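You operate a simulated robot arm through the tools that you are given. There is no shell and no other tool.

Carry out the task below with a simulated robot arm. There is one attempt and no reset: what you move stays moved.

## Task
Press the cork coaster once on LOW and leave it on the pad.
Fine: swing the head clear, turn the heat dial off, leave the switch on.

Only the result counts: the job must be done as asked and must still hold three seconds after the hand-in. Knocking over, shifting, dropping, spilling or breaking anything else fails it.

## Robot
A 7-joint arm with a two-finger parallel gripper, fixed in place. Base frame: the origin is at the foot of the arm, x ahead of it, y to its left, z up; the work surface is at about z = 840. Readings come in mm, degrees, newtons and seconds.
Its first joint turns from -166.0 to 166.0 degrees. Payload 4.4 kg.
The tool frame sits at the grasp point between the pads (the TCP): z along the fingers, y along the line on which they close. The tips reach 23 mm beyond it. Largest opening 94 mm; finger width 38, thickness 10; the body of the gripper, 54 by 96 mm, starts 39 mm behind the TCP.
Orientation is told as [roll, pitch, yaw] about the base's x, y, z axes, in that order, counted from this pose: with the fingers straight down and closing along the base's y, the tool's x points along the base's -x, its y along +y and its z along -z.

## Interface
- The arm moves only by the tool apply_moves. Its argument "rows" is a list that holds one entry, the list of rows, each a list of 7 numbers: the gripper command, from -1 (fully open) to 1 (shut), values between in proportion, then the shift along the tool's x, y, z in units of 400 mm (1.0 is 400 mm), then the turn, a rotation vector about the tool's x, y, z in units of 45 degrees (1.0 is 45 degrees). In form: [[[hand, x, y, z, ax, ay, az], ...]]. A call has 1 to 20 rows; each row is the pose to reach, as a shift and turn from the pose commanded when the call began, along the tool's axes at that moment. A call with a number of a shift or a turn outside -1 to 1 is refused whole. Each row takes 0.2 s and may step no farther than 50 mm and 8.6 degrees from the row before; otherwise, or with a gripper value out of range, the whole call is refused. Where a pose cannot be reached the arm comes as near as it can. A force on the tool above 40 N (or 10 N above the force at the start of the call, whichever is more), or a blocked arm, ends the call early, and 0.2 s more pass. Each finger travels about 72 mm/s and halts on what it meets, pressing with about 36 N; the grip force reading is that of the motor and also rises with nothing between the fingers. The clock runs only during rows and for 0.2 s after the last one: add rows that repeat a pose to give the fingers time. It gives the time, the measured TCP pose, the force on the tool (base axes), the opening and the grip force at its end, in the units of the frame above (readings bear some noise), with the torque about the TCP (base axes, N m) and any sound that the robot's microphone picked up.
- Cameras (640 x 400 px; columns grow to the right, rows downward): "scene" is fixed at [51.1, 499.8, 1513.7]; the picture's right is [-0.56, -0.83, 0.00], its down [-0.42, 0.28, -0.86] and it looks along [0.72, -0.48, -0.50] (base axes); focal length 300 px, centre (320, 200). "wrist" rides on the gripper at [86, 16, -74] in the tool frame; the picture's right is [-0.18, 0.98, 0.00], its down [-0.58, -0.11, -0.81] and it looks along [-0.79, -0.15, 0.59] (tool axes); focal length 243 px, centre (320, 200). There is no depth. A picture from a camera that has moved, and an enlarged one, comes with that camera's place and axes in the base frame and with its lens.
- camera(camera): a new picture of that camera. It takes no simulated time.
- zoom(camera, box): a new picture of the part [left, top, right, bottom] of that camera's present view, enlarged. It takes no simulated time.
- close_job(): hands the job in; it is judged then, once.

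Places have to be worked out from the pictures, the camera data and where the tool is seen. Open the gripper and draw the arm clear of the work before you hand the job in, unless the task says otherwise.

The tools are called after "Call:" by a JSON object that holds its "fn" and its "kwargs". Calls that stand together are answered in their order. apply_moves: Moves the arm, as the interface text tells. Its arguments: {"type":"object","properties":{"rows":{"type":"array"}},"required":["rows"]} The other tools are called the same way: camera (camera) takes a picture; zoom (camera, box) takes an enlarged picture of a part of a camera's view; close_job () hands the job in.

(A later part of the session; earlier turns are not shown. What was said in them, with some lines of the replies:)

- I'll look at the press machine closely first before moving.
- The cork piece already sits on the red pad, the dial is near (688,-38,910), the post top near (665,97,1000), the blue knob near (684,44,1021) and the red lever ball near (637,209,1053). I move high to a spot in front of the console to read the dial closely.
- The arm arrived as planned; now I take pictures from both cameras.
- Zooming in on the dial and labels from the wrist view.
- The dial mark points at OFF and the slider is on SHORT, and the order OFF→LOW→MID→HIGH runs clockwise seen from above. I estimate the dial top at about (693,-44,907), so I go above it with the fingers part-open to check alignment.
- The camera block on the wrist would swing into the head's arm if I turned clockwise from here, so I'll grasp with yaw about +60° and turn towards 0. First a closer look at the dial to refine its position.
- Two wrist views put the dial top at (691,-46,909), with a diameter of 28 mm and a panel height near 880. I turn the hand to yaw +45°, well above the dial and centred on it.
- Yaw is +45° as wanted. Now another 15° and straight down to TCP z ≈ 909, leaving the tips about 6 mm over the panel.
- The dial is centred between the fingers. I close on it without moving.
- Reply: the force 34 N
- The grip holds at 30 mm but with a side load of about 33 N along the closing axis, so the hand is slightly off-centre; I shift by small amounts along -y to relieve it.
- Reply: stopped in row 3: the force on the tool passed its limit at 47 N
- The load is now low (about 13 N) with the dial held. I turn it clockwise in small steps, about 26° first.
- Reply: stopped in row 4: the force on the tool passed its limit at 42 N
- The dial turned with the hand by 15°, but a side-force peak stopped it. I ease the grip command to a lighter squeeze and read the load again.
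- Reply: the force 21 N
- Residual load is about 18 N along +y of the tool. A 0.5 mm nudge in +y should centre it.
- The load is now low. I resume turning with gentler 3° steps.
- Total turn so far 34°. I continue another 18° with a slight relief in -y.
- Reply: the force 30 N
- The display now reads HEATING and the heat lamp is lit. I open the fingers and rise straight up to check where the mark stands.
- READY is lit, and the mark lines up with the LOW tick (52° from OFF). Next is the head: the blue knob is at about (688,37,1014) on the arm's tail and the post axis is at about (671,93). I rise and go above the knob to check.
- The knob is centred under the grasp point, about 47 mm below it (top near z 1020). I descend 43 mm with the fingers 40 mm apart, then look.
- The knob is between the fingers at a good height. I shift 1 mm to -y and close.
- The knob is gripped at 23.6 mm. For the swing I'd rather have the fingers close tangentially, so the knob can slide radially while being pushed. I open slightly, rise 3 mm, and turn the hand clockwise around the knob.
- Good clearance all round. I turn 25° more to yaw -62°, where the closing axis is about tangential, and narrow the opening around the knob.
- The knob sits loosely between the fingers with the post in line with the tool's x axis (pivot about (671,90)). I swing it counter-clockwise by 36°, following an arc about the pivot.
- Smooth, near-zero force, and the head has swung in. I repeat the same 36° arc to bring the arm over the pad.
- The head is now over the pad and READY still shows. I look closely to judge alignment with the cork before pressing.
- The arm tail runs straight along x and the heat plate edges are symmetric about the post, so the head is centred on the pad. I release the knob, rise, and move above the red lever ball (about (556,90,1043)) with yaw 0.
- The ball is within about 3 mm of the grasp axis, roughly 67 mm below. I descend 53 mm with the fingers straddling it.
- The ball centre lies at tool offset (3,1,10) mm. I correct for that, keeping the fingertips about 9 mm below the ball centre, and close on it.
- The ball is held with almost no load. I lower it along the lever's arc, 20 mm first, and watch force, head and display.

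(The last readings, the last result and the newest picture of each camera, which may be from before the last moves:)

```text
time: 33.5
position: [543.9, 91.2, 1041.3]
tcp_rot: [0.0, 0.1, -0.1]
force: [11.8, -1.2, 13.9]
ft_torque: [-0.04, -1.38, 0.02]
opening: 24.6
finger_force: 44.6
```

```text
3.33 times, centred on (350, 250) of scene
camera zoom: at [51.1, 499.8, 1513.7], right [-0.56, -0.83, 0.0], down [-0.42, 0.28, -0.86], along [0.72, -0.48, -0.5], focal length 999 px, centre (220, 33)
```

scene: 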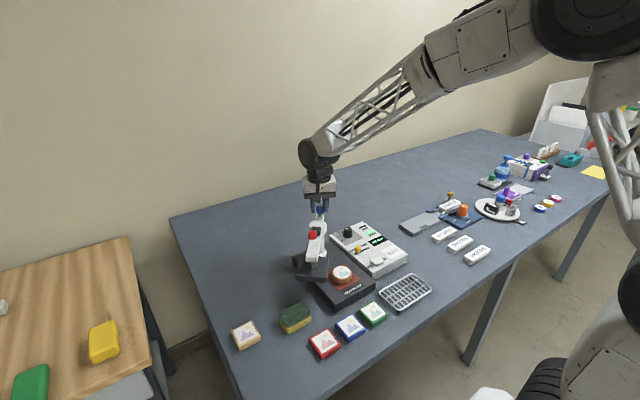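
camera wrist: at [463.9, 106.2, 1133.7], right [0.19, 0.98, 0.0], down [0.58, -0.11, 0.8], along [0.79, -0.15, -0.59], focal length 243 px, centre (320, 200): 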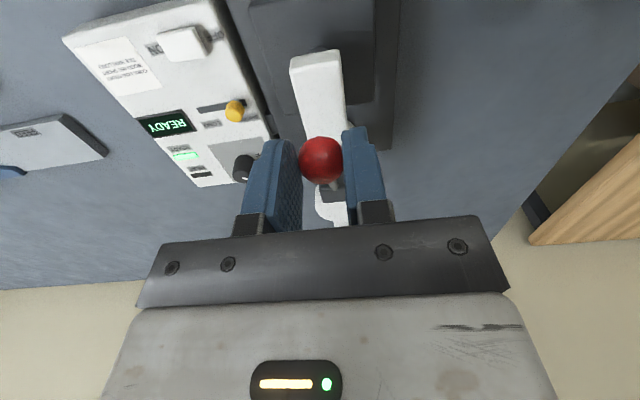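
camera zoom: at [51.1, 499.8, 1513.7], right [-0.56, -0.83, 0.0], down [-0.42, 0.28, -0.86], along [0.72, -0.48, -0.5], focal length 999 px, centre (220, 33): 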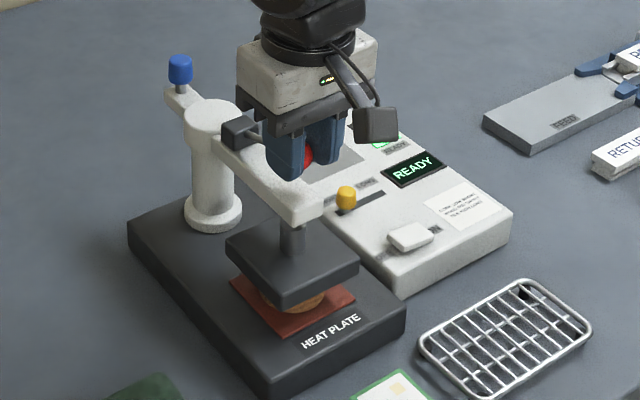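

The head is coming down and the lever pushes back lightly (14 N up, 12 N along x). I continue down, with less x travel.

Call:
{"fn": "apply_moves", "kwargs": {"rows": [[[0.6, -0.002, 0, 0.0075, 0, 0, 0], [0.6, -0.002, 0, 0.015, 0, 0, 0], [0.6, -0.001, 0, 0.0225, 0, 0, 0], [0.6, 0.0, 0, 0.03, 0, 0, 0], [0.6, 0.0, 0, 0.03, 0, 0, 0]]]}}

Call:
{"fn": "zoom", "kwargs": {"camera": "scene", "box": [290, 190, 410, 310]}}

```text
time: 34.7
position: [543.4, 92.3, 1028.3]
tcp_rot: [0.2, 0.1, -0.1]
force: [-2.4, -1.1, 17.3]
ft_torque: [-0.02, -1.15, 0.02]
opening: 24.6
finger_force: 44.4
```

```text
3.33 times, centred on (350, 250) of scene
camera zoom: at [51.1, 499.8, 1513.7], right [-0.56, -0.83, 0.0], down [-0.42, 0.28, -0.86], along [0.72, -0.48, -0.5], focal length 999 px, centre (220, 33)
```

zoom: 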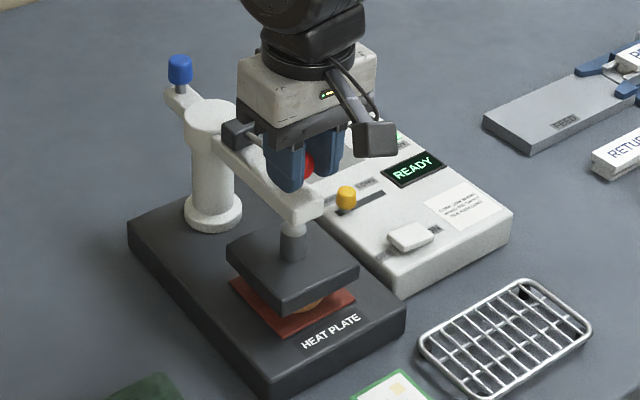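

The head is nearly on the cork; still READY at 17 N. I keep lowering in 2.5 mm steps.

Call:
{"fn": "apply_moves", "kwargs": {"rows": [[[0.6, 0, 0, 0.00625, 0, 0, 0], [0.6, 0, 0, 0.0125, 0, 0, 0], [0.6, 0, 0, 0.01875, 0, 0, 0], [0.6, 0, 0, 0.01875, 0, 0, 0]]]}}

Call:
{"fn": "zoom", "kwargs": {"camera": "scene", "box": [290, 190, 410, 310]}}

```text
time: 35.7
position: [542.8, 91.2, 1020.5]
tcp_rot: [0.0, 0.2, -0.1]
force: [0.8, -1.1, 3.0]
ft_torque: [0.02, -0.59, 0.0]
opening: 24.6
finger_force: 44.9
```

```text
3.33 times, centred on (350, 250) of scene
camera zoom: at [51.1, 499.8, 1513.7], right [-0.56, -0.83, 0.0], down [-0.42, 0.28, -0.86], along [0.72, -0.48, -0.5], focal length 999 px, centre (220, 33)
```

zoom: 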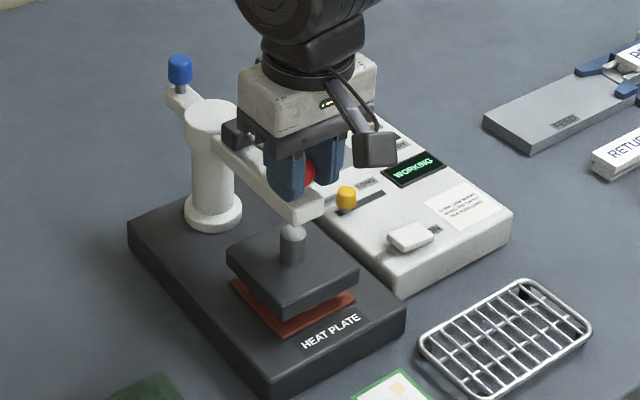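

The display shows WORKING, so pressing has begun and the lever load has dropped. I hold still and check often.

Call:
{"fn": "apply_moves", "kwargs": {"rows": [[[0.6, 0, 0, 0, 0, 0, 0], [0.6, 0, 0, 0, 0, 0, 0]]]}}

Call:
{"fn": "zoom", "kwargs": {"camera": "scene", "box": [330, 210, 410, 290]}}

```text
time: 36.3
position: [541.3, 91.4, 1020.0]
tcp_rot: [0.0, 0.1, -0.1]
force: [0.7, -1.0, -9.6]
ft_torque: [-0.01, 0.37, 0.01]
opening: 24.7
finger_force: 45.2
```

```text
5.00 times, centred on (370, 250) of scene
camera zoom: at [51.1, 499.8, 1513.7], right [-0.56, -0.83, 0.0], down [-0.42, 0.28, -0.86], along [0.72, -0.48, -0.5], focal length 1498 px, centre (70, -50)
```

zoom: 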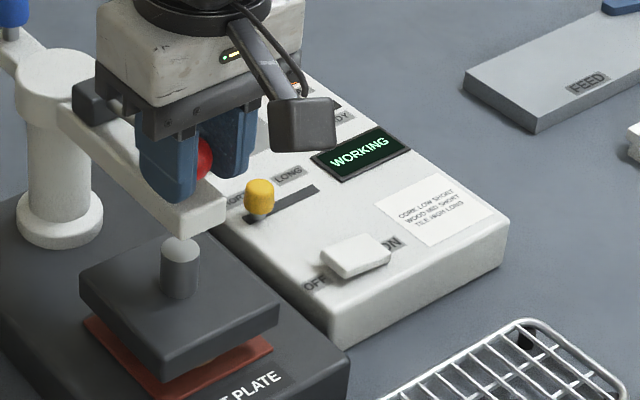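

Still WORKING; the lever now pulls slightly downward, as if latched. I keep holding.

Call:
{"fn": "apply_moves", "kwargs": {"rows": [[[0.6, 0, 0, 0.002, 0, 0, 0], [0.6, 0, 0, 0.002, 0, 0, 0], [0.6, 0, 0, 0.002, 0, 0, 0]]]}}

Call:
{"fn": "zoom", "kwargs": {"camera": "scene", "box": [330, 210, 410, 290]}}

```text
time: 37.1
position: [542.9, 90.7, 1019.6]
tcp_rot: [0.1, 0.1, 0.0]
force: [-30.3, -0.6, 4.1]
ft_torque: [0.01, -0.16, -0.01]
opening: 24.7
finger_force: 45.2
```

```text
5.00 times, centred on (370, 250) of scene
camera zoom: at [51.1, 499.8, 1513.7], right [-0.56, -0.83, 0.0], down [-0.42, 0.28, -0.86], along [0.72, -0.48, -0.5], focal length 1498 px, centre (70, -50)
```

zoom: 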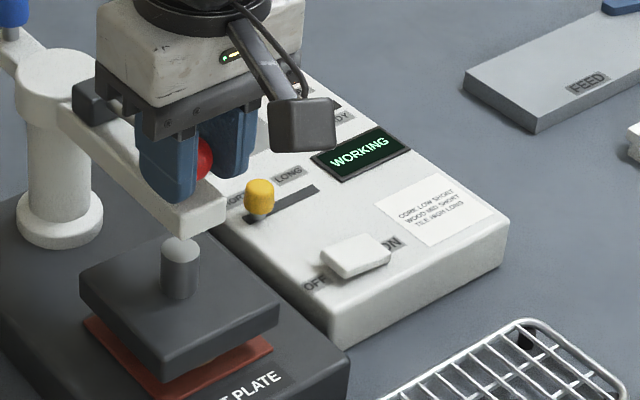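

Still WORKING; a -x load of 30 N has built up, so I relieve it by 1 mm towards the base and keep holding.

Call:
{"fn": "apply_moves", "kwargs": {"rows": [[[0.6, 0.002, 0, 0, 0, 0, 0], [0.6, 0.002, 0, 0, 0, 0, 0]]]}}

Call:
{"fn": "zoom", "kwargs": {"camera": "scene", "box": [330, 210, 410, 290]}}

```text
time: 37.7
position: [543.2, 90.7, 1019.6]
tcp_rot: [-0.1, 0.1, -0.1]
force: [-3.9, -2.0, -7.4]
ft_torque: [-0.05, 0.33, -0.05]
opening: 24.6
finger_force: 44.9
```

```text
5.00 times, centred on (370, 250) of scene
camera zoom: at [51.1, 499.8, 1513.7], right [-0.56, -0.83, 0.0], down [-0.42, 0.28, -0.86], along [0.72, -0.48, -0.5], focal length 1498 px, centre (70, -50)
```

zoom: 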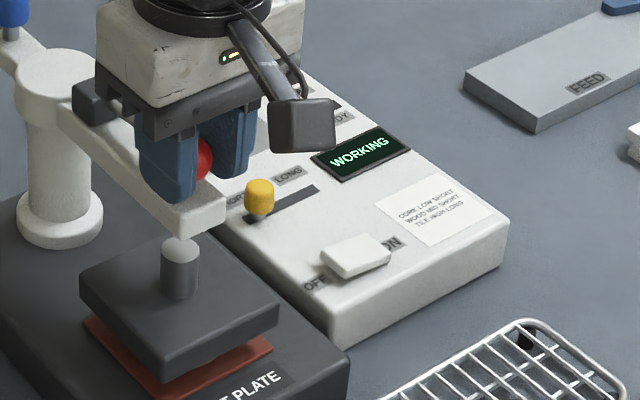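

Loads are small and it still says WORKING, so I hold on.

Call:
{"fn": "apply_moves", "kwargs": {"rows": [[[0.6, 0, 0, 0, 0, 0, 0], [0.6, 0, 0, 0, 0, 0, 0]]]}}

Call:
{"fn": "zoom", "kwargs": {"camera": "scene", "box": [330, 210, 410, 290]}}

```text
time: 38.3
position: [542.3, 91.9, 1019.4]
tcp_rot: [0.1, 0.1, -0.1]
force: [5.7, -2.0, -10.8]
ft_torque: [0.0, 0.38, -0.02]
opening: 24.7
finger_force: 45.4
```

```text
5.00 times, centred on (370, 250) of scene
camera zoom: at [51.1, 499.8, 1513.7], right [-0.56, -0.83, 0.0], down [-0.42, 0.28, -0.86], along [0.72, -0.48, -0.5], focal length 1498 px, centre (70, -50)
```

zoom: 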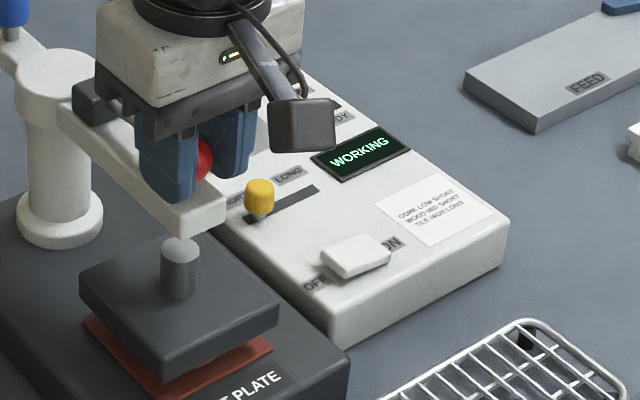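

Still WORKING after roughly 2.8 s; I hold again.

Call:
{"fn": "apply_moves", "kwargs": {"rows": [[[0.6, 0, 0, 0, 0, 0, 0], [0.6, 0, 0, 0, 0, 0, 0]]]}}

Call:
{"fn": "zoom", "kwargs": {"camera": "scene", "box": [330, 210, 410, 290]}}

```text
time: 38.9
position: [542.0, 89.9, 1019.7]
tcp_rot: [0.0, 0.1, -0.1]
force: [9.0, -1.2, -9.9]
ft_torque: [-0.04, 0.23, 0.04]
opening: 24.7
finger_force: 44.5
```

```text
5.00 times, centred on (370, 250) of scene
camera zoom: at [51.1, 499.8, 1513.7], right [-0.56, -0.83, 0.0], down [-0.42, 0.28, -0.86], along [0.72, -0.48, -0.5], focal length 1498 px, centre (70, -50)
```

zoom: 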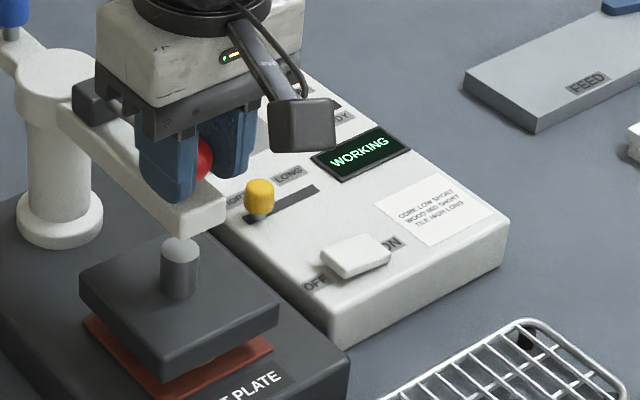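

Unchanged: WORKING with small loads. Another short hold.

Call:
{"fn": "apply_moves", "kwargs": {"rows": [[[0.6, 0, 0, 0, 0, 0, 0], [0.6, 0, 0, 0, 0, 0, 0]]]}}

Call:
{"fn": "zoom", "kwargs": {"camera": "scene", "box": [330, 210, 410, 290]}}

```text
time: 39.5
position: [542.4, 91.0, 1021.2]
tcp_rot: [0.1, 0.0, -0.1]
force: [10.1, -2.3, -6.6]
ft_torque: [0.01, -0.03, -0.02]
opening: 24.6
finger_force: 44.4
```

```text
5.00 times, centred on (370, 250) of scene
camera zoom: at [51.1, 499.8, 1513.7], right [-0.56, -0.83, 0.0], down [-0.42, 0.28, -0.86], along [0.72, -0.48, -0.5], focal length 1498 px, centre (70, -50)
```

zoom: 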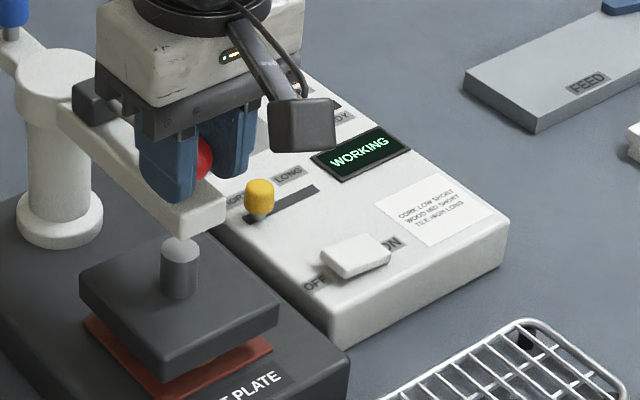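

Still WORKING and no sound yet. I keep holding in short steps.

Call:
{"fn": "apply_moves", "kwargs": {"rows": [[[0.6, 0, 0, 0, 0, 0, 0], [0.6, 0, 0, 0, 0, 0, 0], [0.6, 0, 0, 0, 0, 0, 0]]]}}

Call:
{"fn": "zoom", "kwargs": {"camera": "scene", "box": [330, 210, 410, 290]}}

```text
time: 40.3
position: [542.7, 90.1, 1021.4]
tcp_rot: [0.1, 0.1, -0.1]
force: [9.8, -1.4, -2.8]
ft_torque: [0.02, -0.29, 0.0]
opening: 24.8
finger_force: 45.2
```

```text
5.00 times, centred on (370, 250) of scene
camera zoom: at [51.1, 499.8, 1513.7], right [-0.56, -0.83, 0.0], down [-0.42, 0.28, -0.86], along [0.72, -0.48, -0.5], focal length 1498 px, centre (70, -50)
```

zoom: 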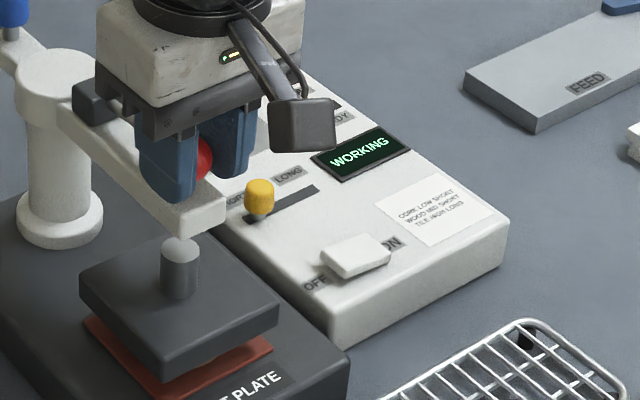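

About 4.8 s into the press, still WORKING. Holding on.

Call:
{"fn": "apply_moves", "kwargs": {"rows": [[[0.6, 0, 0, 0, 0, 0, 0], [0.6, 0, 0, 0, 0, 0, 0], [0.6, 0, 0, 0, 0, 0, 0]]]}}

Call:
{"fn": "zoom", "kwargs": {"camera": "scene", "box": [330, 210, 410, 290]}}

```text
time: 41.1
position: [542.6, 90.1, 1019.6]
tcp_rot: [0.1, 0.2, -0.2]
force: [9.9, -0.4, -2.1]
ft_torque: [0.01, -0.49, -0.02]
opening: 24.6
finger_force: 44.1
```

```text
5.00 times, centred on (370, 250) of scene
camera zoom: at [51.1, 499.8, 1513.7], right [-0.56, -0.83, 0.0], down [-0.42, 0.28, -0.86], along [0.72, -0.48, -0.5], focal length 1498 px, centre (70, -50)
```

zoom: 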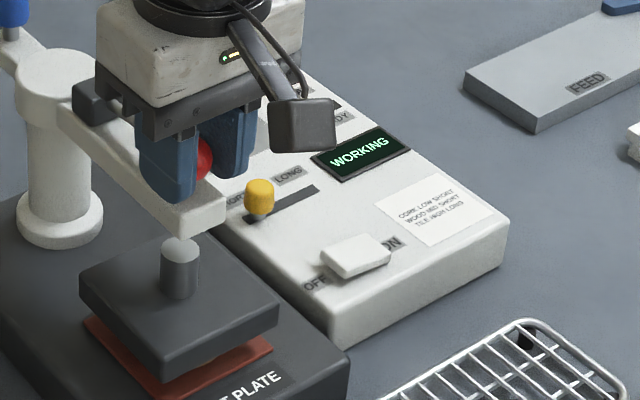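

Same display; loads stay near 10 N. I hold for another 0.8 s.

Call:
{"fn": "apply_moves", "kwargs": {"rows": [[[0.6, 0, 0, 0, 0, 0, 0], [0.6, 0, 0, 0, 0, 0, 0], [0.6, 0, 0, 0, 0, 0, 0]]]}}

Call:
{"fn": "zoom", "kwargs": {"camera": "scene", "box": [330, 210, 410, 290]}}

```text
time: 41.9
position: [541.7, 91.5, 1020.3]
tcp_rot: [0.1, 0.2, -0.1]
force: [7.7, -1.6, 2.0]
ft_torque: [-0.05, 0.02, 0.01]
opening: 24.5
finger_force: 44.8
```

```text
5.00 times, centred on (370, 250) of scene
camera zoom: at [51.1, 499.8, 1513.7], right [-0.56, -0.83, 0.0], down [-0.42, 0.28, -0.86], along [0.72, -0.48, -0.5], focal length 1498 px, centre (70, -50)
```

zoom: 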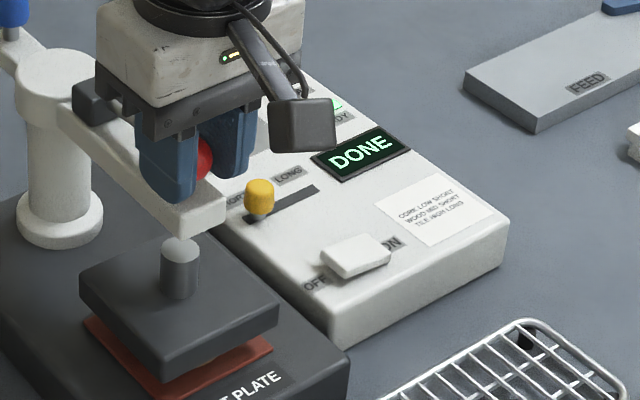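

DONE is showing. I raise the lever at once back along its arc.

Call:
{"fn": "apply_moves", "kwargs": {"rows": [[[0.6, 0, 0, -0.015, 0, 0, 0], [0.6, -0.001, 0, -0.0325, 0, 0, 0], [0.6, -0.005, 0, -0.05, 0, 0, 0], [0.6, -0.011, 0, -0.0675, 0, 0, 0], [0.6, -0.016, 0, -0.085, 0, 0, 0], [0.6, -0.022, 0, -0.1, 0, 0, 0], [0.6, -0.022, 0, -0.1, 0, 0, 0]]]}}

Call:
{"fn": "zoom", "kwargs": {"camera": "scene", "box": [290, 190, 410, 310]}}

```text
time: 43.5
position: [550.2, 91.4, 1059.9]
tcp_rot: [0.0, 0.2, 0.0]
force: [-14.8, -1.3, -28.3]
ft_torque: [0.0, 0.53, -0.01]
opening: 24.6
finger_force: 45.1
```

```text
3.33 times, centred on (350, 250) of scene
camera zoom: at [51.1, 499.8, 1513.7], right [-0.56, -0.83, 0.0], down [-0.42, 0.28, -0.86], along [0.72, -0.48, -0.5], focal length 999 px, centre (220, 33)
```

zoom: 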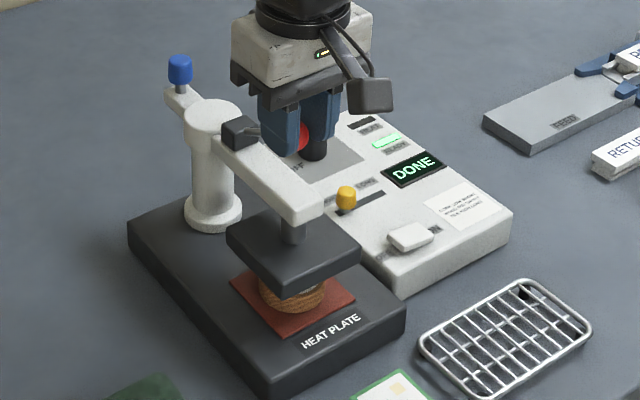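

The lever is at its upper stop, the head is lifted, and the cork remains on the pad. I release the ball, rise, and go back over the blue knob.

Call:
{"fn": "apply_moves", "kwargs": {"rows": [[[0.3, 0, 0, 0.002, 0, 0, 0], [0.06, 0, 0, 0.002, 0, 0, 0], [0.06, 0, 0, 0.002, 0, 0, 0], [0.06, 0, 0, -0.06, 0, 0, 0], [0.06, 0, 0, -0.125, 0, 0, 0], [0.06, -0.1, 0, -0.125, 0, 0, -0.06], [0.06, -0.2, -0.002, -0.125, 0, 0, -0.12], [0.06, -0.3, -0.004, -0.125, 0, 0, -0.18], [0.06, -0.4, -0.005, -0.125, 0, 0, -0.22], [0.06, -0.4445, -0.006, -0.125, 0, 0, -0.22], [0.06, -0.4445, -0.006, -0.03, 0, 0, -0.22], [0.06, -0.4445, -0.006, -0.03, 0, 0, -0.22]]]}}

Call:
{"fn": "camera", "kwargs": {"camera": "wrist"}}

Call:
{"fn": "zoom", "kwargs": {"camera": "scene", "box": [270, 150, 420, 310]}}

```text
time: 46.1
position: [728.2, 87.3, 1070.9]
tcp_rot: [0.1, 0.1, 9.7]
force: [0.5, 0.3, 0.2]
ft_torque: [0.0, 0.01, -0.02]
opening: 44.3
finger_force: 0.0
```

```text
taken
camera wrist: at [640.5, 87.0, 1145.0], right [0.01, 1.0, 0.0], down [0.59, -0.01, 0.8], along [0.8, -0.01, -0.59], focal length 243 px, centre (320, 200)
```

wrist: 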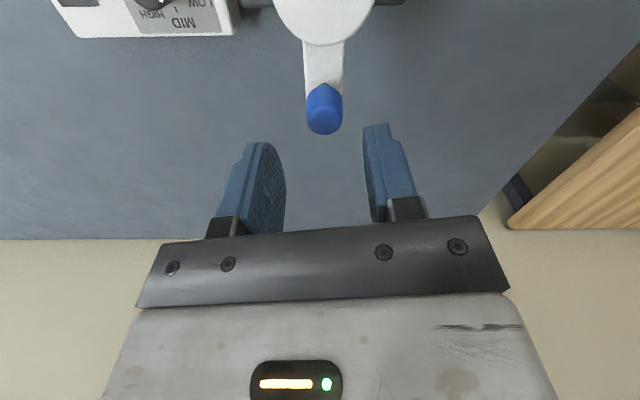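

```text
2.50 times, centred on (345, 230) of scene
camera zoom: at [51.1, 499.8, 1513.7], right [-0.56, -0.83, 0.0], down [-0.42, 0.28, -0.86], along [0.72, -0.48, -0.5], focal length 749 px, centre (258, 125)
```

zoom: 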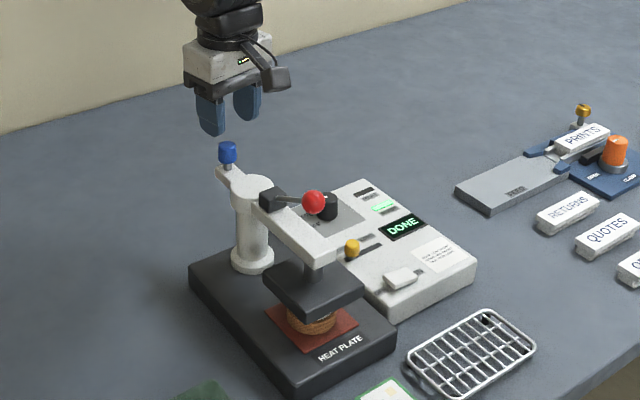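

The knob is at tool offset (+3,+3). I correct, descend to z ≈ 1027 and narrow the fingers around it.

Call:
{"fn": "apply_moves", "kwargs": {"rows": [[[0.06, 0.005, 0.006, 0.03, 0, 0, 0], [0.06, 0.005, 0.006, 0.06, 0, 0, 0], [0.06, 0.005, 0.006, 0.09, 0, 0, 0], [0.06, 0.005, 0.006, 0.109, 0, 0, 0], [0.2, 0.005, 0.006, 0.109, 0, 0, 0], [0.4, 0.005, 0.006, 0.109, 0, 0, 0], [0.4, 0.005, 0.006, 0.109, 0, 0, 0]]]}}

Call:
{"fn": "camera", "kwargs": {"camera": "wrist"}}

```text
time: 47.7
position: [726.1, 89.3, 1027.7]
tcp_rot: [0.2, 0.1, 9.9]
force: [0.6, 0.4, 0.1]
ft_torque: [0.06, 0.02, 0.0]
opening: 28.4
finger_force: 0.0
```

```text
taken
camera wrist: at [637.8, 89.6, 1101.7], right [0.01, 1.0, 0.0], down [0.59, -0.01, 0.8], along [0.8, -0.01, -0.59], focal length 243 px, centre (320, 200)
```

wrist: 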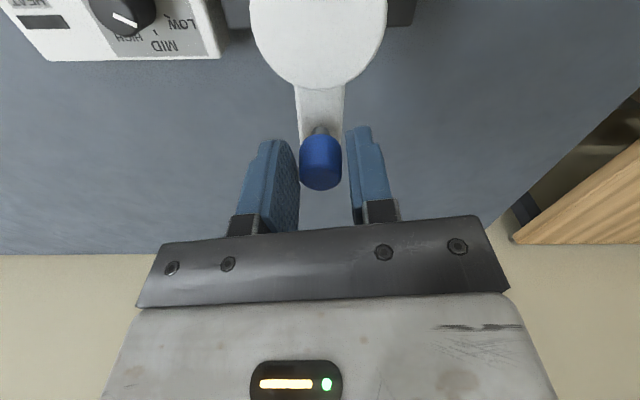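

Same geometry as when I left it. I swing the knob clockwise back by 36°.

Call:
{"fn": "apply_moves", "kwargs": {"rows": [[[0.4, 0.00324, -0.01415, 0, 0, 0, 0.1333], [0.4, 0.00795, -0.0279, 0, 0, 0, 0.2667], [0.4, 0.01406, -0.0411, 0, 0, 0, 0.4], [0.4, 0.0215, -0.0535, 0, 0, 0, 0.5333], [0.4, 0.03025, -0.0651, 0, 0, 0, 0.6667], [0.4, 0.0401, -0.0758, 0, 0, 0, 0.8], [0.4, 0.0401, -0.0758, 0, 0, 0, 0.8]]]}}

Call:
{"fn": "camera", "kwargs": {"camera": "wrist"}}

Call:
{"fn": "zoom", "kwargs": {"camera": "scene", "box": [270, 150, 420, 310]}}

```text
time: 49.3
position: [715.4, 57.2, 1027.7]
tcp_rot: [0.1, 0.2, -26.2]
force: [-0.2, 0.1, 0.5]
ft_torque: [0.0, 0.0, 0.01]
opening: 28.2
finger_force: 0.0
```

```text
taken
camera wrist: at [644.6, 109.1, 1101.5], right [0.6, 0.8, 0.0], down [0.48, -0.36, 0.8], along [0.64, -0.48, -0.59], focal length 243 px, centre (320, 200)
```

wrist: 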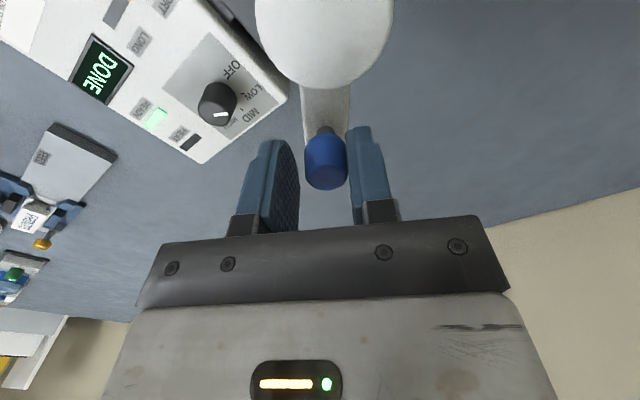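

```text
2.50 times, centred on (345, 230) of scene
camera zoom: at [51.1, 499.8, 1513.7], right [-0.56, -0.83, 0.0], down [-0.42, 0.28, -0.86], along [0.72, -0.48, -0.5], focal length 749 px, centre (258, 125)
```

zoom: 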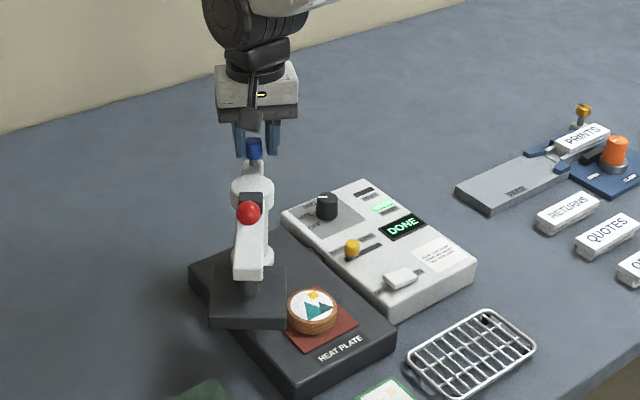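

The press took: the print is now dark on the cork, which still sits on the pad. I swing another 40° to park the head clear.

Call:
{"fn": "apply_moves", "kwargs": {"rows": [[[0.4, 0.00324, -0.01415, 0, 0, 0, 0.1333], [0.4, 0.00795, -0.0279, 0, 0, 0, 0.2667], [0.4, 0.01406, -0.0411, 0, 0, 0, 0.4], [0.4, 0.0215, -0.0535, 0, 0, 0, 0.5333], [0.4, 0.03025, -0.0651, 0, 0, 0, 0.6667], [0.4, 0.0401, -0.0758, 0, 0, 0, 0.8], [0.4, 0.0473, -0.0823, 0, 0, 0, 0.8889], [0.4, 0.0473, -0.0823, 0, 0, 0, 0.8889]]]}}

Call:
{"fn": "camera", "kwargs": {"camera": "wrist"}}

Call:
{"fn": "zoom", "kwargs": {"camera": "scene", "box": [220, 170, 440, 330]}}

```text
time: 51.1
position: [684.6, 35.8, 1027.8]
tcp_rot: [-0.1, 0.1, -66.2]
force: [8.3, 6.7, -0.4]
ft_torque: [0.08, -0.21, 0.06]
opening: 32.4
finger_force: 5.7
```

```text
taken
camera wrist: at [663.6, 120.8, 1101.3], right [0.97, 0.23, 0.0], down [0.14, -0.58, 0.81], along [0.18, -0.78, -0.59], focal length 243 px, centre (320, 200)
```

wrist: 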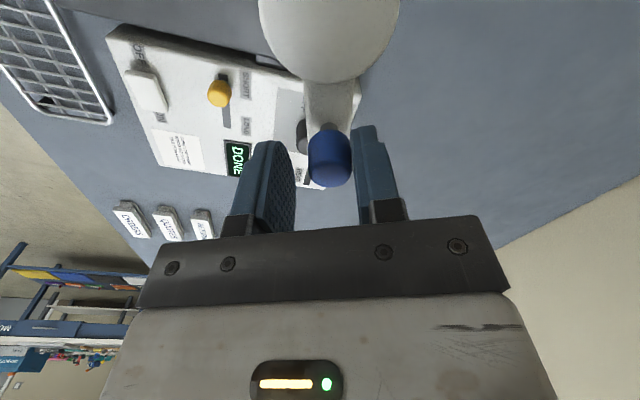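

```text
2.50 times, centred on (330, 250) of scene
camera zoom: at [51.1, 499.8, 1513.7], right [-0.56, -0.83, 0.0], down [-0.42, 0.28, -0.86], along [0.72, -0.48, -0.5], focal length 749 px, centre (295, 75)
```

zoom: 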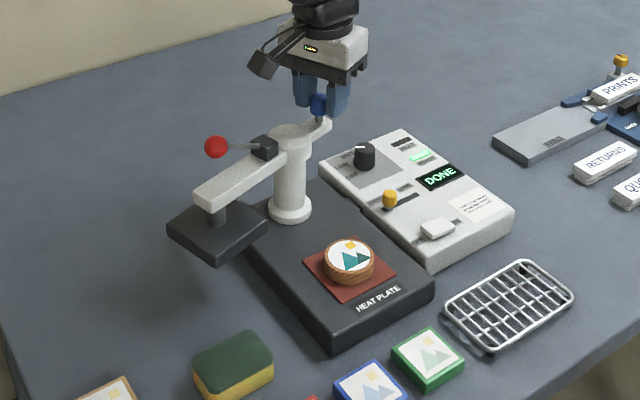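

The head is back at its parked stop, clear of the plate. I release the knob, rise, and move over the dial while turning the hand back towards yaw 8°.

Call:
{"fn": "apply_moves", "kwargs": {"rows": [[[0.2, 0, 0.005, 0, 0, 0, 0], [0.06, 0, 0.005, 0, 0, 0, 0], [0.06, 0, 0.005, 0, 0, 0, 0], [0.06, 0, 0.005, -0.06, 0, 0, 0], [0.06, 0, 0.005, -0.12, 0, 0, 0], [0.06, -0.05, -0.0175, -0.12, 0, 0, -0.1667], [0.06, -0.1, -0.035, -0.12, 0, 0, -0.3333], [0.06, -0.15, -0.052, -0.12, 0, 0, -0.5], [0.06, -0.1935, -0.068, -0.12, 0, 0, -0.6667], [-0.17, -0.1935, -0.068, -0.12, 0, 0, -0.8333], [-0.17, -0.1935, -0.068, -0.12, 0, 0, -1.0], [-0.17, -0.1935, -0.068, -0.12, 0, 0, -1.0]]]}}

Call:
{"fn": "zoom", "kwargs": {"camera": "scene", "box": [220, 150, 440, 330]}}

```text
time: 53.7
position: [691.2, -46.5, 1076.5]
tcp_rot: [-0.1, 0.2, -21.0]
force: [0.6, 0.1, -0.1]
ft_torque: [-0.01, 0.02, 0.02]
opening: 54.9
finger_force: 0.1
```

```text
2.22 times, centred on (330, 240) of scene
camera zoom: at [51.1, 499.8, 1513.7], right [-0.56, -0.83, 0.0], down [-0.42, 0.28, -0.86], along [0.72, -0.48, -0.5], focal length 666 px, centre (298, 111)
```

zoom: 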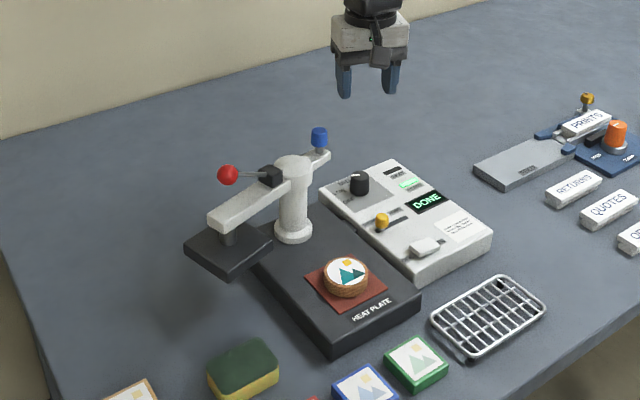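

Now I finish the turn to yaw 8° and descend to z ≈ 940 above the dial for a look.

Call:
{"fn": "apply_moves", "kwargs": {"rows": [[[-0.17, 0, 0, 0, 0, 0, -0.1667], [-0.17, 0, 0, 0, 0, 0, -0.3333], [-0.17, 0, 0, 0, 0, 0, -0.5], [-0.17, 0, 0, 0, 0, 0, -0.6444], [-0.17, 0, 0, 0.09, 0, 0, -0.6444], [-0.17, 0, 0, 0.18, 0, 0, -0.6444], [-0.17, 0, 0, 0.27, 0, 0, -0.6444], [-0.17, 0, 0, 0.34, 0, 0, -0.6444], [-0.17, 0, 0, 0.34, 0, 0, -0.6444]]]}}

Call:
{"fn": "camera", "kwargs": {"camera": "wrist"}}

```text
time: 55.7
position: [691.1, -44.5, 939.3]
tcp_rot: [0.1, 0.1, 7.8]
force: [0.8, 0.6, 0.2]
ft_torque: [-0.02, 0.02, 0.01]
opening: 55.1
finger_force: 0.1
```

```text
taken
camera wrist: at [601.5, -42.3, 1012.5], right [0.05, 1.0, 0.0], down [0.59, -0.03, 0.8], along [0.8, -0.04, -0.59], focal length 243 px, centre (320, 200)
```

wrist: 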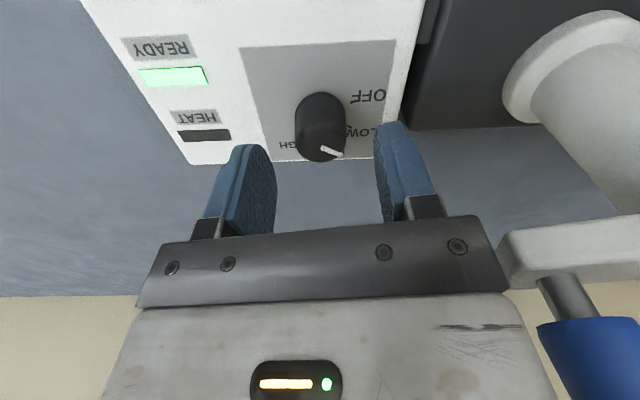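

The dial is centred to about 1 mm. I descend 29 mm and close lightly on it.

Call:
{"fn": "apply_moves", "kwargs": {"rows": [[[-0.17, 0.002, 0, 0.03, 0, 0, 0], [-0.17, 0.002, 0, 0.055, 0, 0, 0], [-0.17, 0.002, 0, 0.0715, 0, 0, 0], [-0.17, 0.002, 0, 0.0715, 0, 0, 0], [0.1, 0.002, 0, 0.0715, 0, 0, 0], [0.25, 0.002, 0, 0.0715, 0, 0, 0], [0.36, 0.002, 0, 0.0715, 0, 0, 0], [0.42, 0.002, 0, 0.0715, 0, 0, 0], [0.42, 0.002, 0, 0.0715, 0, 0, 0]]]}}

```text
time: 57.7
position: [688.5, -44.7, 913.3]
tcp_rot: [0.1, 0.2, 7.9]
force: [0.8, -9.3, -1.0]
ft_torque: [-0.19, -0.03, -0.04]
opening: 31.1
finger_force: 3.7
```

The fingers are just meeting the dial (31 mm). I give them a moment to settle.

Call:
{"fn": "apply_moves", "kwargs": {"rows": [[[0.45, 0, 0, 0, 0, 0, 0], [0.5, 0, 0, 0, 0, 0, 0], [0.5, 0, 0, 0, 0, 0, 0]]]}}

```text
time: 58.5
position: [689.1, -44.6, 912.2]
tcp_rot: [0.1, 0.1, 7.9]
force: [1.2, -16.7, -1.2]
ft_torque: [-0.35, -0.01, -0.06]
opening: 31.1
finger_force: 8.2
```

A side load of -17 N shows one finger bears first, so I shift 1 mm to -y and close fully.

Call:
{"fn": "apply_moves", "kwargs": {"rows": [[[0.5, 0, -0.0012, 0, 0, 0, 0], [0.5, 0, -0.0024, 0, 0, 0, 0], [0.6, 0, -0.0024, 0, 0, 0, 0], [0.6, 0, -0.0024, 0, 0, 0, 0]]]}}

```text
time: 59.5
position: [689.1, -45.3, 912.6]
tcp_rot: [0.2, 0.1, 7.8]
force: [-22.7, 24.6, 11.4]
ft_torque: [0.65, 0.62, 0.08]
opening: 30.0
finger_force: 44.7
```

Gripped at 30 mm with about 30 N sideways; I relieve with sub-millimetre shifts.

Call:
{"fn": "apply_moves", "kwargs": {"rows": [[[0.6, 0.001, 0.0012, -0.0005, 0, 0, 0], [0.6, 0.001, 0.0012, -0.0005, 0, 0, 0]]]}}

```text
time: 60.1
position: [688.4, -45.6, 911.9]
tcp_rot: [0.1, 0.1, 7.8]
force: [-17.3, 16.8, 8.4]
ft_torque: [0.43, 0.67, 0.05]
opening: 29.6
finger_force: 45.1
```

Loads are falling; a little more relief, then I start turning counter-clockwise slowly.

Call:
{"fn": "apply_moves", "kwargs": {"rows": [[[0.6, 0.001, 0.0008, -0.0005, 0, 0, 0], [0.6, 0.001, 0.0008, -0.0005, 0, 0, -0.06], [0.6, 0.001, 0.0008, -0.0005, 0, 0, -0.12], [0.6, 0.001, 0.0008, -0.0005, 0, 0, -0.18], [0.6, 0.001, 0.0008, -0.0005, 0, 0, -0.24], [0.6, 0.001, 0.0008, -0.0005, 0, 0, -0.3], [0.6, 0.001, 0.0008, -0.0005, 0, 0, -0.3]]]}}

```text
time: 61.7
position: [688.8, -44.2, 911.7]
tcp_rot: [0.1, 0.2, 21.3]
force: [3.0, -1.6, 1.0]
ft_torque: [0.12, -0.42, -0.03]
opening: 29.7
finger_force: 44.9
```

Loads are tiny at yaw 21°. I continue by 18°.

Call:
{"fn": "apply_moves", "kwargs": {"rows": [[[0.6, 0, 0, 0, 0, 0, -0.06], [0.6, 0, 0, 0, 0, 0, -0.12], [0.6, 0, 0, 0, 0, 0, -0.18], [0.6, 0, 0, 0, 0, 0, -0.24], [0.6, 0, 0, 0, 0, 0, -0.3], [0.6, 0, 0, 0, 0, 0, -0.36], [0.6, 0, 0, 0, 0, 0, -0.4], [0.6, 0, 0, 0, 0, 0, -0.4]]]}}

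```text
time: 63.0
position: [688.5, -46.4, 911.5]
tcp_rot: [0.1, 0.1, 35.6]
force: [10.3, -7.1, -8.3]
ft_torque: [-0.3, -0.36, -0.02]
opening: 29.4
finger_force: 44.4
stopped in row 6: the force on the tool passed its limit at 42 N (the readings are from after the stop); the commanded pose is now the measured one
```

Stopped by a side-force peak at yaw 36°, leaving about 12 N. The dial axis sits about 2 mm off my centre, so I add a gradual -y drift while turning the remaining 24°.

Call:
{"fn": "apply_moves", "kwargs": {"rows": [[[0.6, 0, -0.0007, 0, 0, 0, 0], [0.6, 0, -0.0009, 0, 0, 0, -0.05], [0.6, 0, -0.0011, 0, 0, 0, -0.1], [0.6, 0, -0.0013, 0, 0, 0, -0.15], [0.6, 0, -0.0015, 0, 0, 0, -0.2], [0.6, 0, -0.0017, 0, 0, 0, -0.25], [0.6, 0, -0.0019, 0, 0, 0, -0.3], [0.6, 0, -0.0019, 0, 0, 0, -0.3]]]}}

Call:
{"fn": "zoom", "kwargs": {"camera": "scene", "box": [310, 180, 410, 260]}}

```text
time: 64.8
position: [689.8, -46.2, 911.3]
tcp_rot: [0.1, 0.1, 49.0]
force: [4.7, -10.9, -3.1]
ft_torque: [-0.67, 0.23, -0.03]
opening: 29.9
finger_force: 45.1
```

```text
5.00 times, centred on (360, 220) of scene
camera zoom: at [51.1, 499.8, 1513.7], right [-0.56, -0.83, 0.0], down [-0.42, 0.28, -0.86], along [0.72, -0.48, -0.5], focal length 1498 px, centre (120, 100)
```

zoom: 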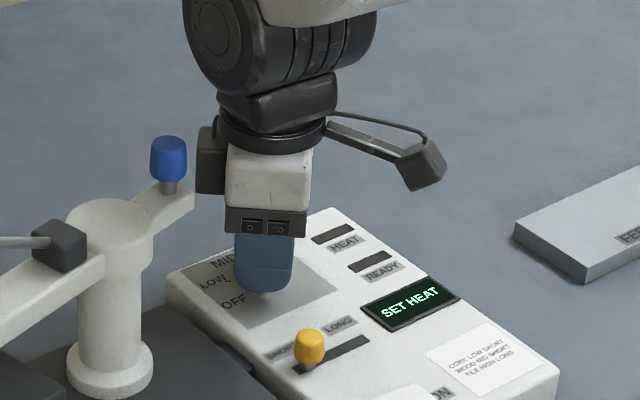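

The display has gone to SET HEAT; I finish the last 11° so the mark sits squarely on OFF.

Call:
{"fn": "apply_moves", "kwargs": {"rows": [[[0.6, 0, -0.0003, 0, 0, 0, -0.05], [0.6, 0, -0.0005, 0, 0, 0, -0.1], [0.6, 0, -0.0008, 0, 0, 0, -0.15], [0.6, 0, -0.001, 0, 0, 0, -0.2], [0.6, 0, -0.0012, 0, 0, 0, -0.245], [0.6, 0, -0.0012, 0, 0, 0, -0.245]]]}}

```text
time: 66.2
position: [689.8, -48.3, 913.0]
tcp_rot: [0.1, 0.0, 60.1]
force: [21.9, -16.9, -3.9]
ft_torque: [-0.57, -0.43, -0.29]
opening: 29.9
finger_force: 44.5
```

Yaw 60° is reached with a slight torque, meaning the dial is at its end stop. I open and rise straight up.

Call:
{"fn": "apply_moves", "kwargs": {"rows": [[[0.3, 0, 0, 0, 0, 0, 0], [0.1, 0, 0, 0, 0, 0, 0], [-0.17, 0, 0, 0, 0, 0, 0], [-0.17, 0, 0, 0, 0, 0, 0], [-0.17, 0, 0, -0.05, 0, 0, 0], [-0.17, 0, 0, -0.12, 0, 0, 0], [-0.17, 0, 0, -0.225, 0, 0, 0], [-0.17, 0, 0, -0.33, 0, 0, 0], [-0.17, 0, 0, -0.44, 0, 0, 0], [-0.17, 0, 0, -0.44, 0, 0, 0]]]}}

Call:
{"fn": "camera", "kwargs": {"camera": "wrist"}}

Call:
{"fn": "zoom", "kwargs": {"camera": "scene", "box": [310, 200, 410, 280]}}

Call:
{"fn": "camera", "kwargs": {"camera": "scene"}}

```text
time: 68.4
position: [691.1, -48.5, 1089.3]
tcp_rot: [0.1, 0.1, 60.2]
force: [-0.6, -0.3, -1.2]
ft_torque: [-0.02, 0.01, 0.0]
opening: 55.2
finger_force: 0.1
```

```text
taken
camera wrist: at [633.9, -116.1, 1162.1], right [-0.76, 0.65, 0.0], down [0.39, 0.45, 0.81], along [0.52, 0.61, -0.59], focal length 243 px, centre (320, 200)
```

wrist: 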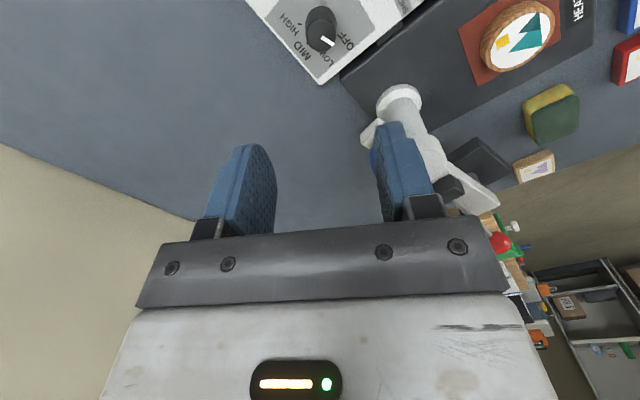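

```text
5.00 times, centred on (360, 240) of scene
camera zoom: at [51.1, 499.8, 1513.7], right [-0.56, -0.83, 0.0], down [-0.42, 0.28, -0.86], along [0.72, -0.48, -0.5], focal length 1498 px, centre (120, 0)
```

zoom: 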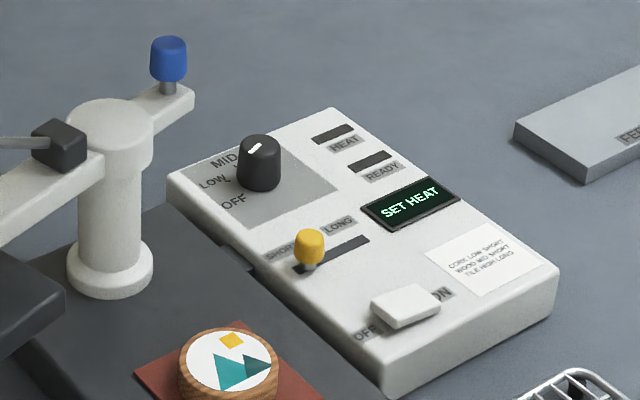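

```text
taken
```

scene: 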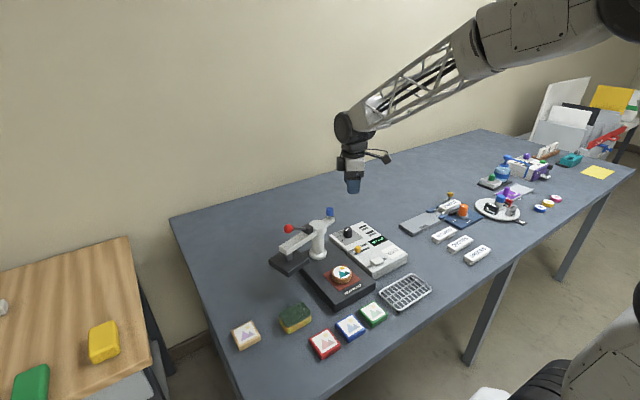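

The dial mark is back at OFF, the display shows SET HEAT (switch still on), the head is parked clear, and the pressed cork is on the pad. I open the gripper fully and draw up well clear.

Call:
{"fn": "apply_moves", "kwargs": {"rows": [[[-0.5, 0, 0, -0.1, 0, 0, 0], [-1, 0, 0, -0.2, 0, 0, 0], [-1, 0, 0, -0.3, 0, 0, 0], [-1, 0, 0, -0.4, 0, 0, 0], [-1, 0, 0, -0.4, 0, 0, 0], [-1, 0, 0, -0.4, 0, 0, 0]]]}}

Call:
{"fn": "zoom", "kwargs": {"camera": "scene", "box": [220, 190, 440, 340]}}

```text
time: 69.8
position: [691.2, -47.5, 1247.1]
tcp_rot: [0.1, 0.1, 60.1]
force: [0.0, -0.2, 0.8]
ft_torque: [0.0, -0.02, 0.01]
opening: 94.1
finger_force: 0.0
```

```text
2.67 times, centred on (330, 265) of scene
camera zoom: at [51.1, 499.8, 1513.7], right [-0.56, -0.83, 0.0], down [-0.42, 0.28, -0.86], along [0.72, -0.48, -0.5], focal length 799 px, centre (293, 27)
```

zoom: 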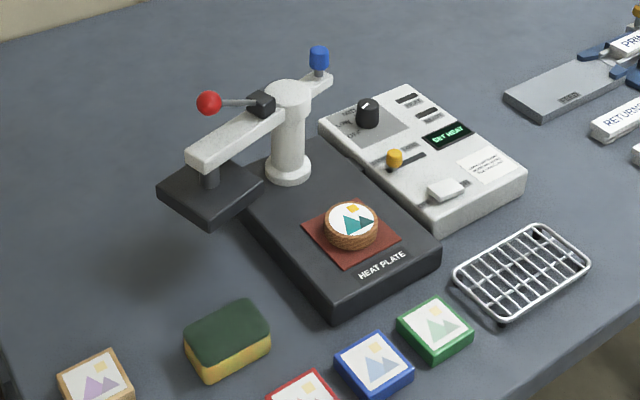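

Everything is as asked: cork pressed once and on the pad, head clear with its lever up, dial off, switch on, and nothing else moved. I hand in the job.

Call:
{"fn": "close_job", "kwargs": {}}

```text
The job is handed in.
```

I pressed the cork coaster once on LOW, with the timer on SHORT as the card says for cork. I held it until the display read DONE. It's still on the pad with its print now dark.

- **Head:** the lever is back up and the head is swung clear, at its original stop.
- **Heat dial:** turned back to OFF, and the heat and ready lamps are out.
- **Switch:** left on. The display shows SET HEAT.
- **Arm:** the gripper is open and well above the table. In the last picture, nothing else near the press had moved.

I've handed the job in, but no result came back.
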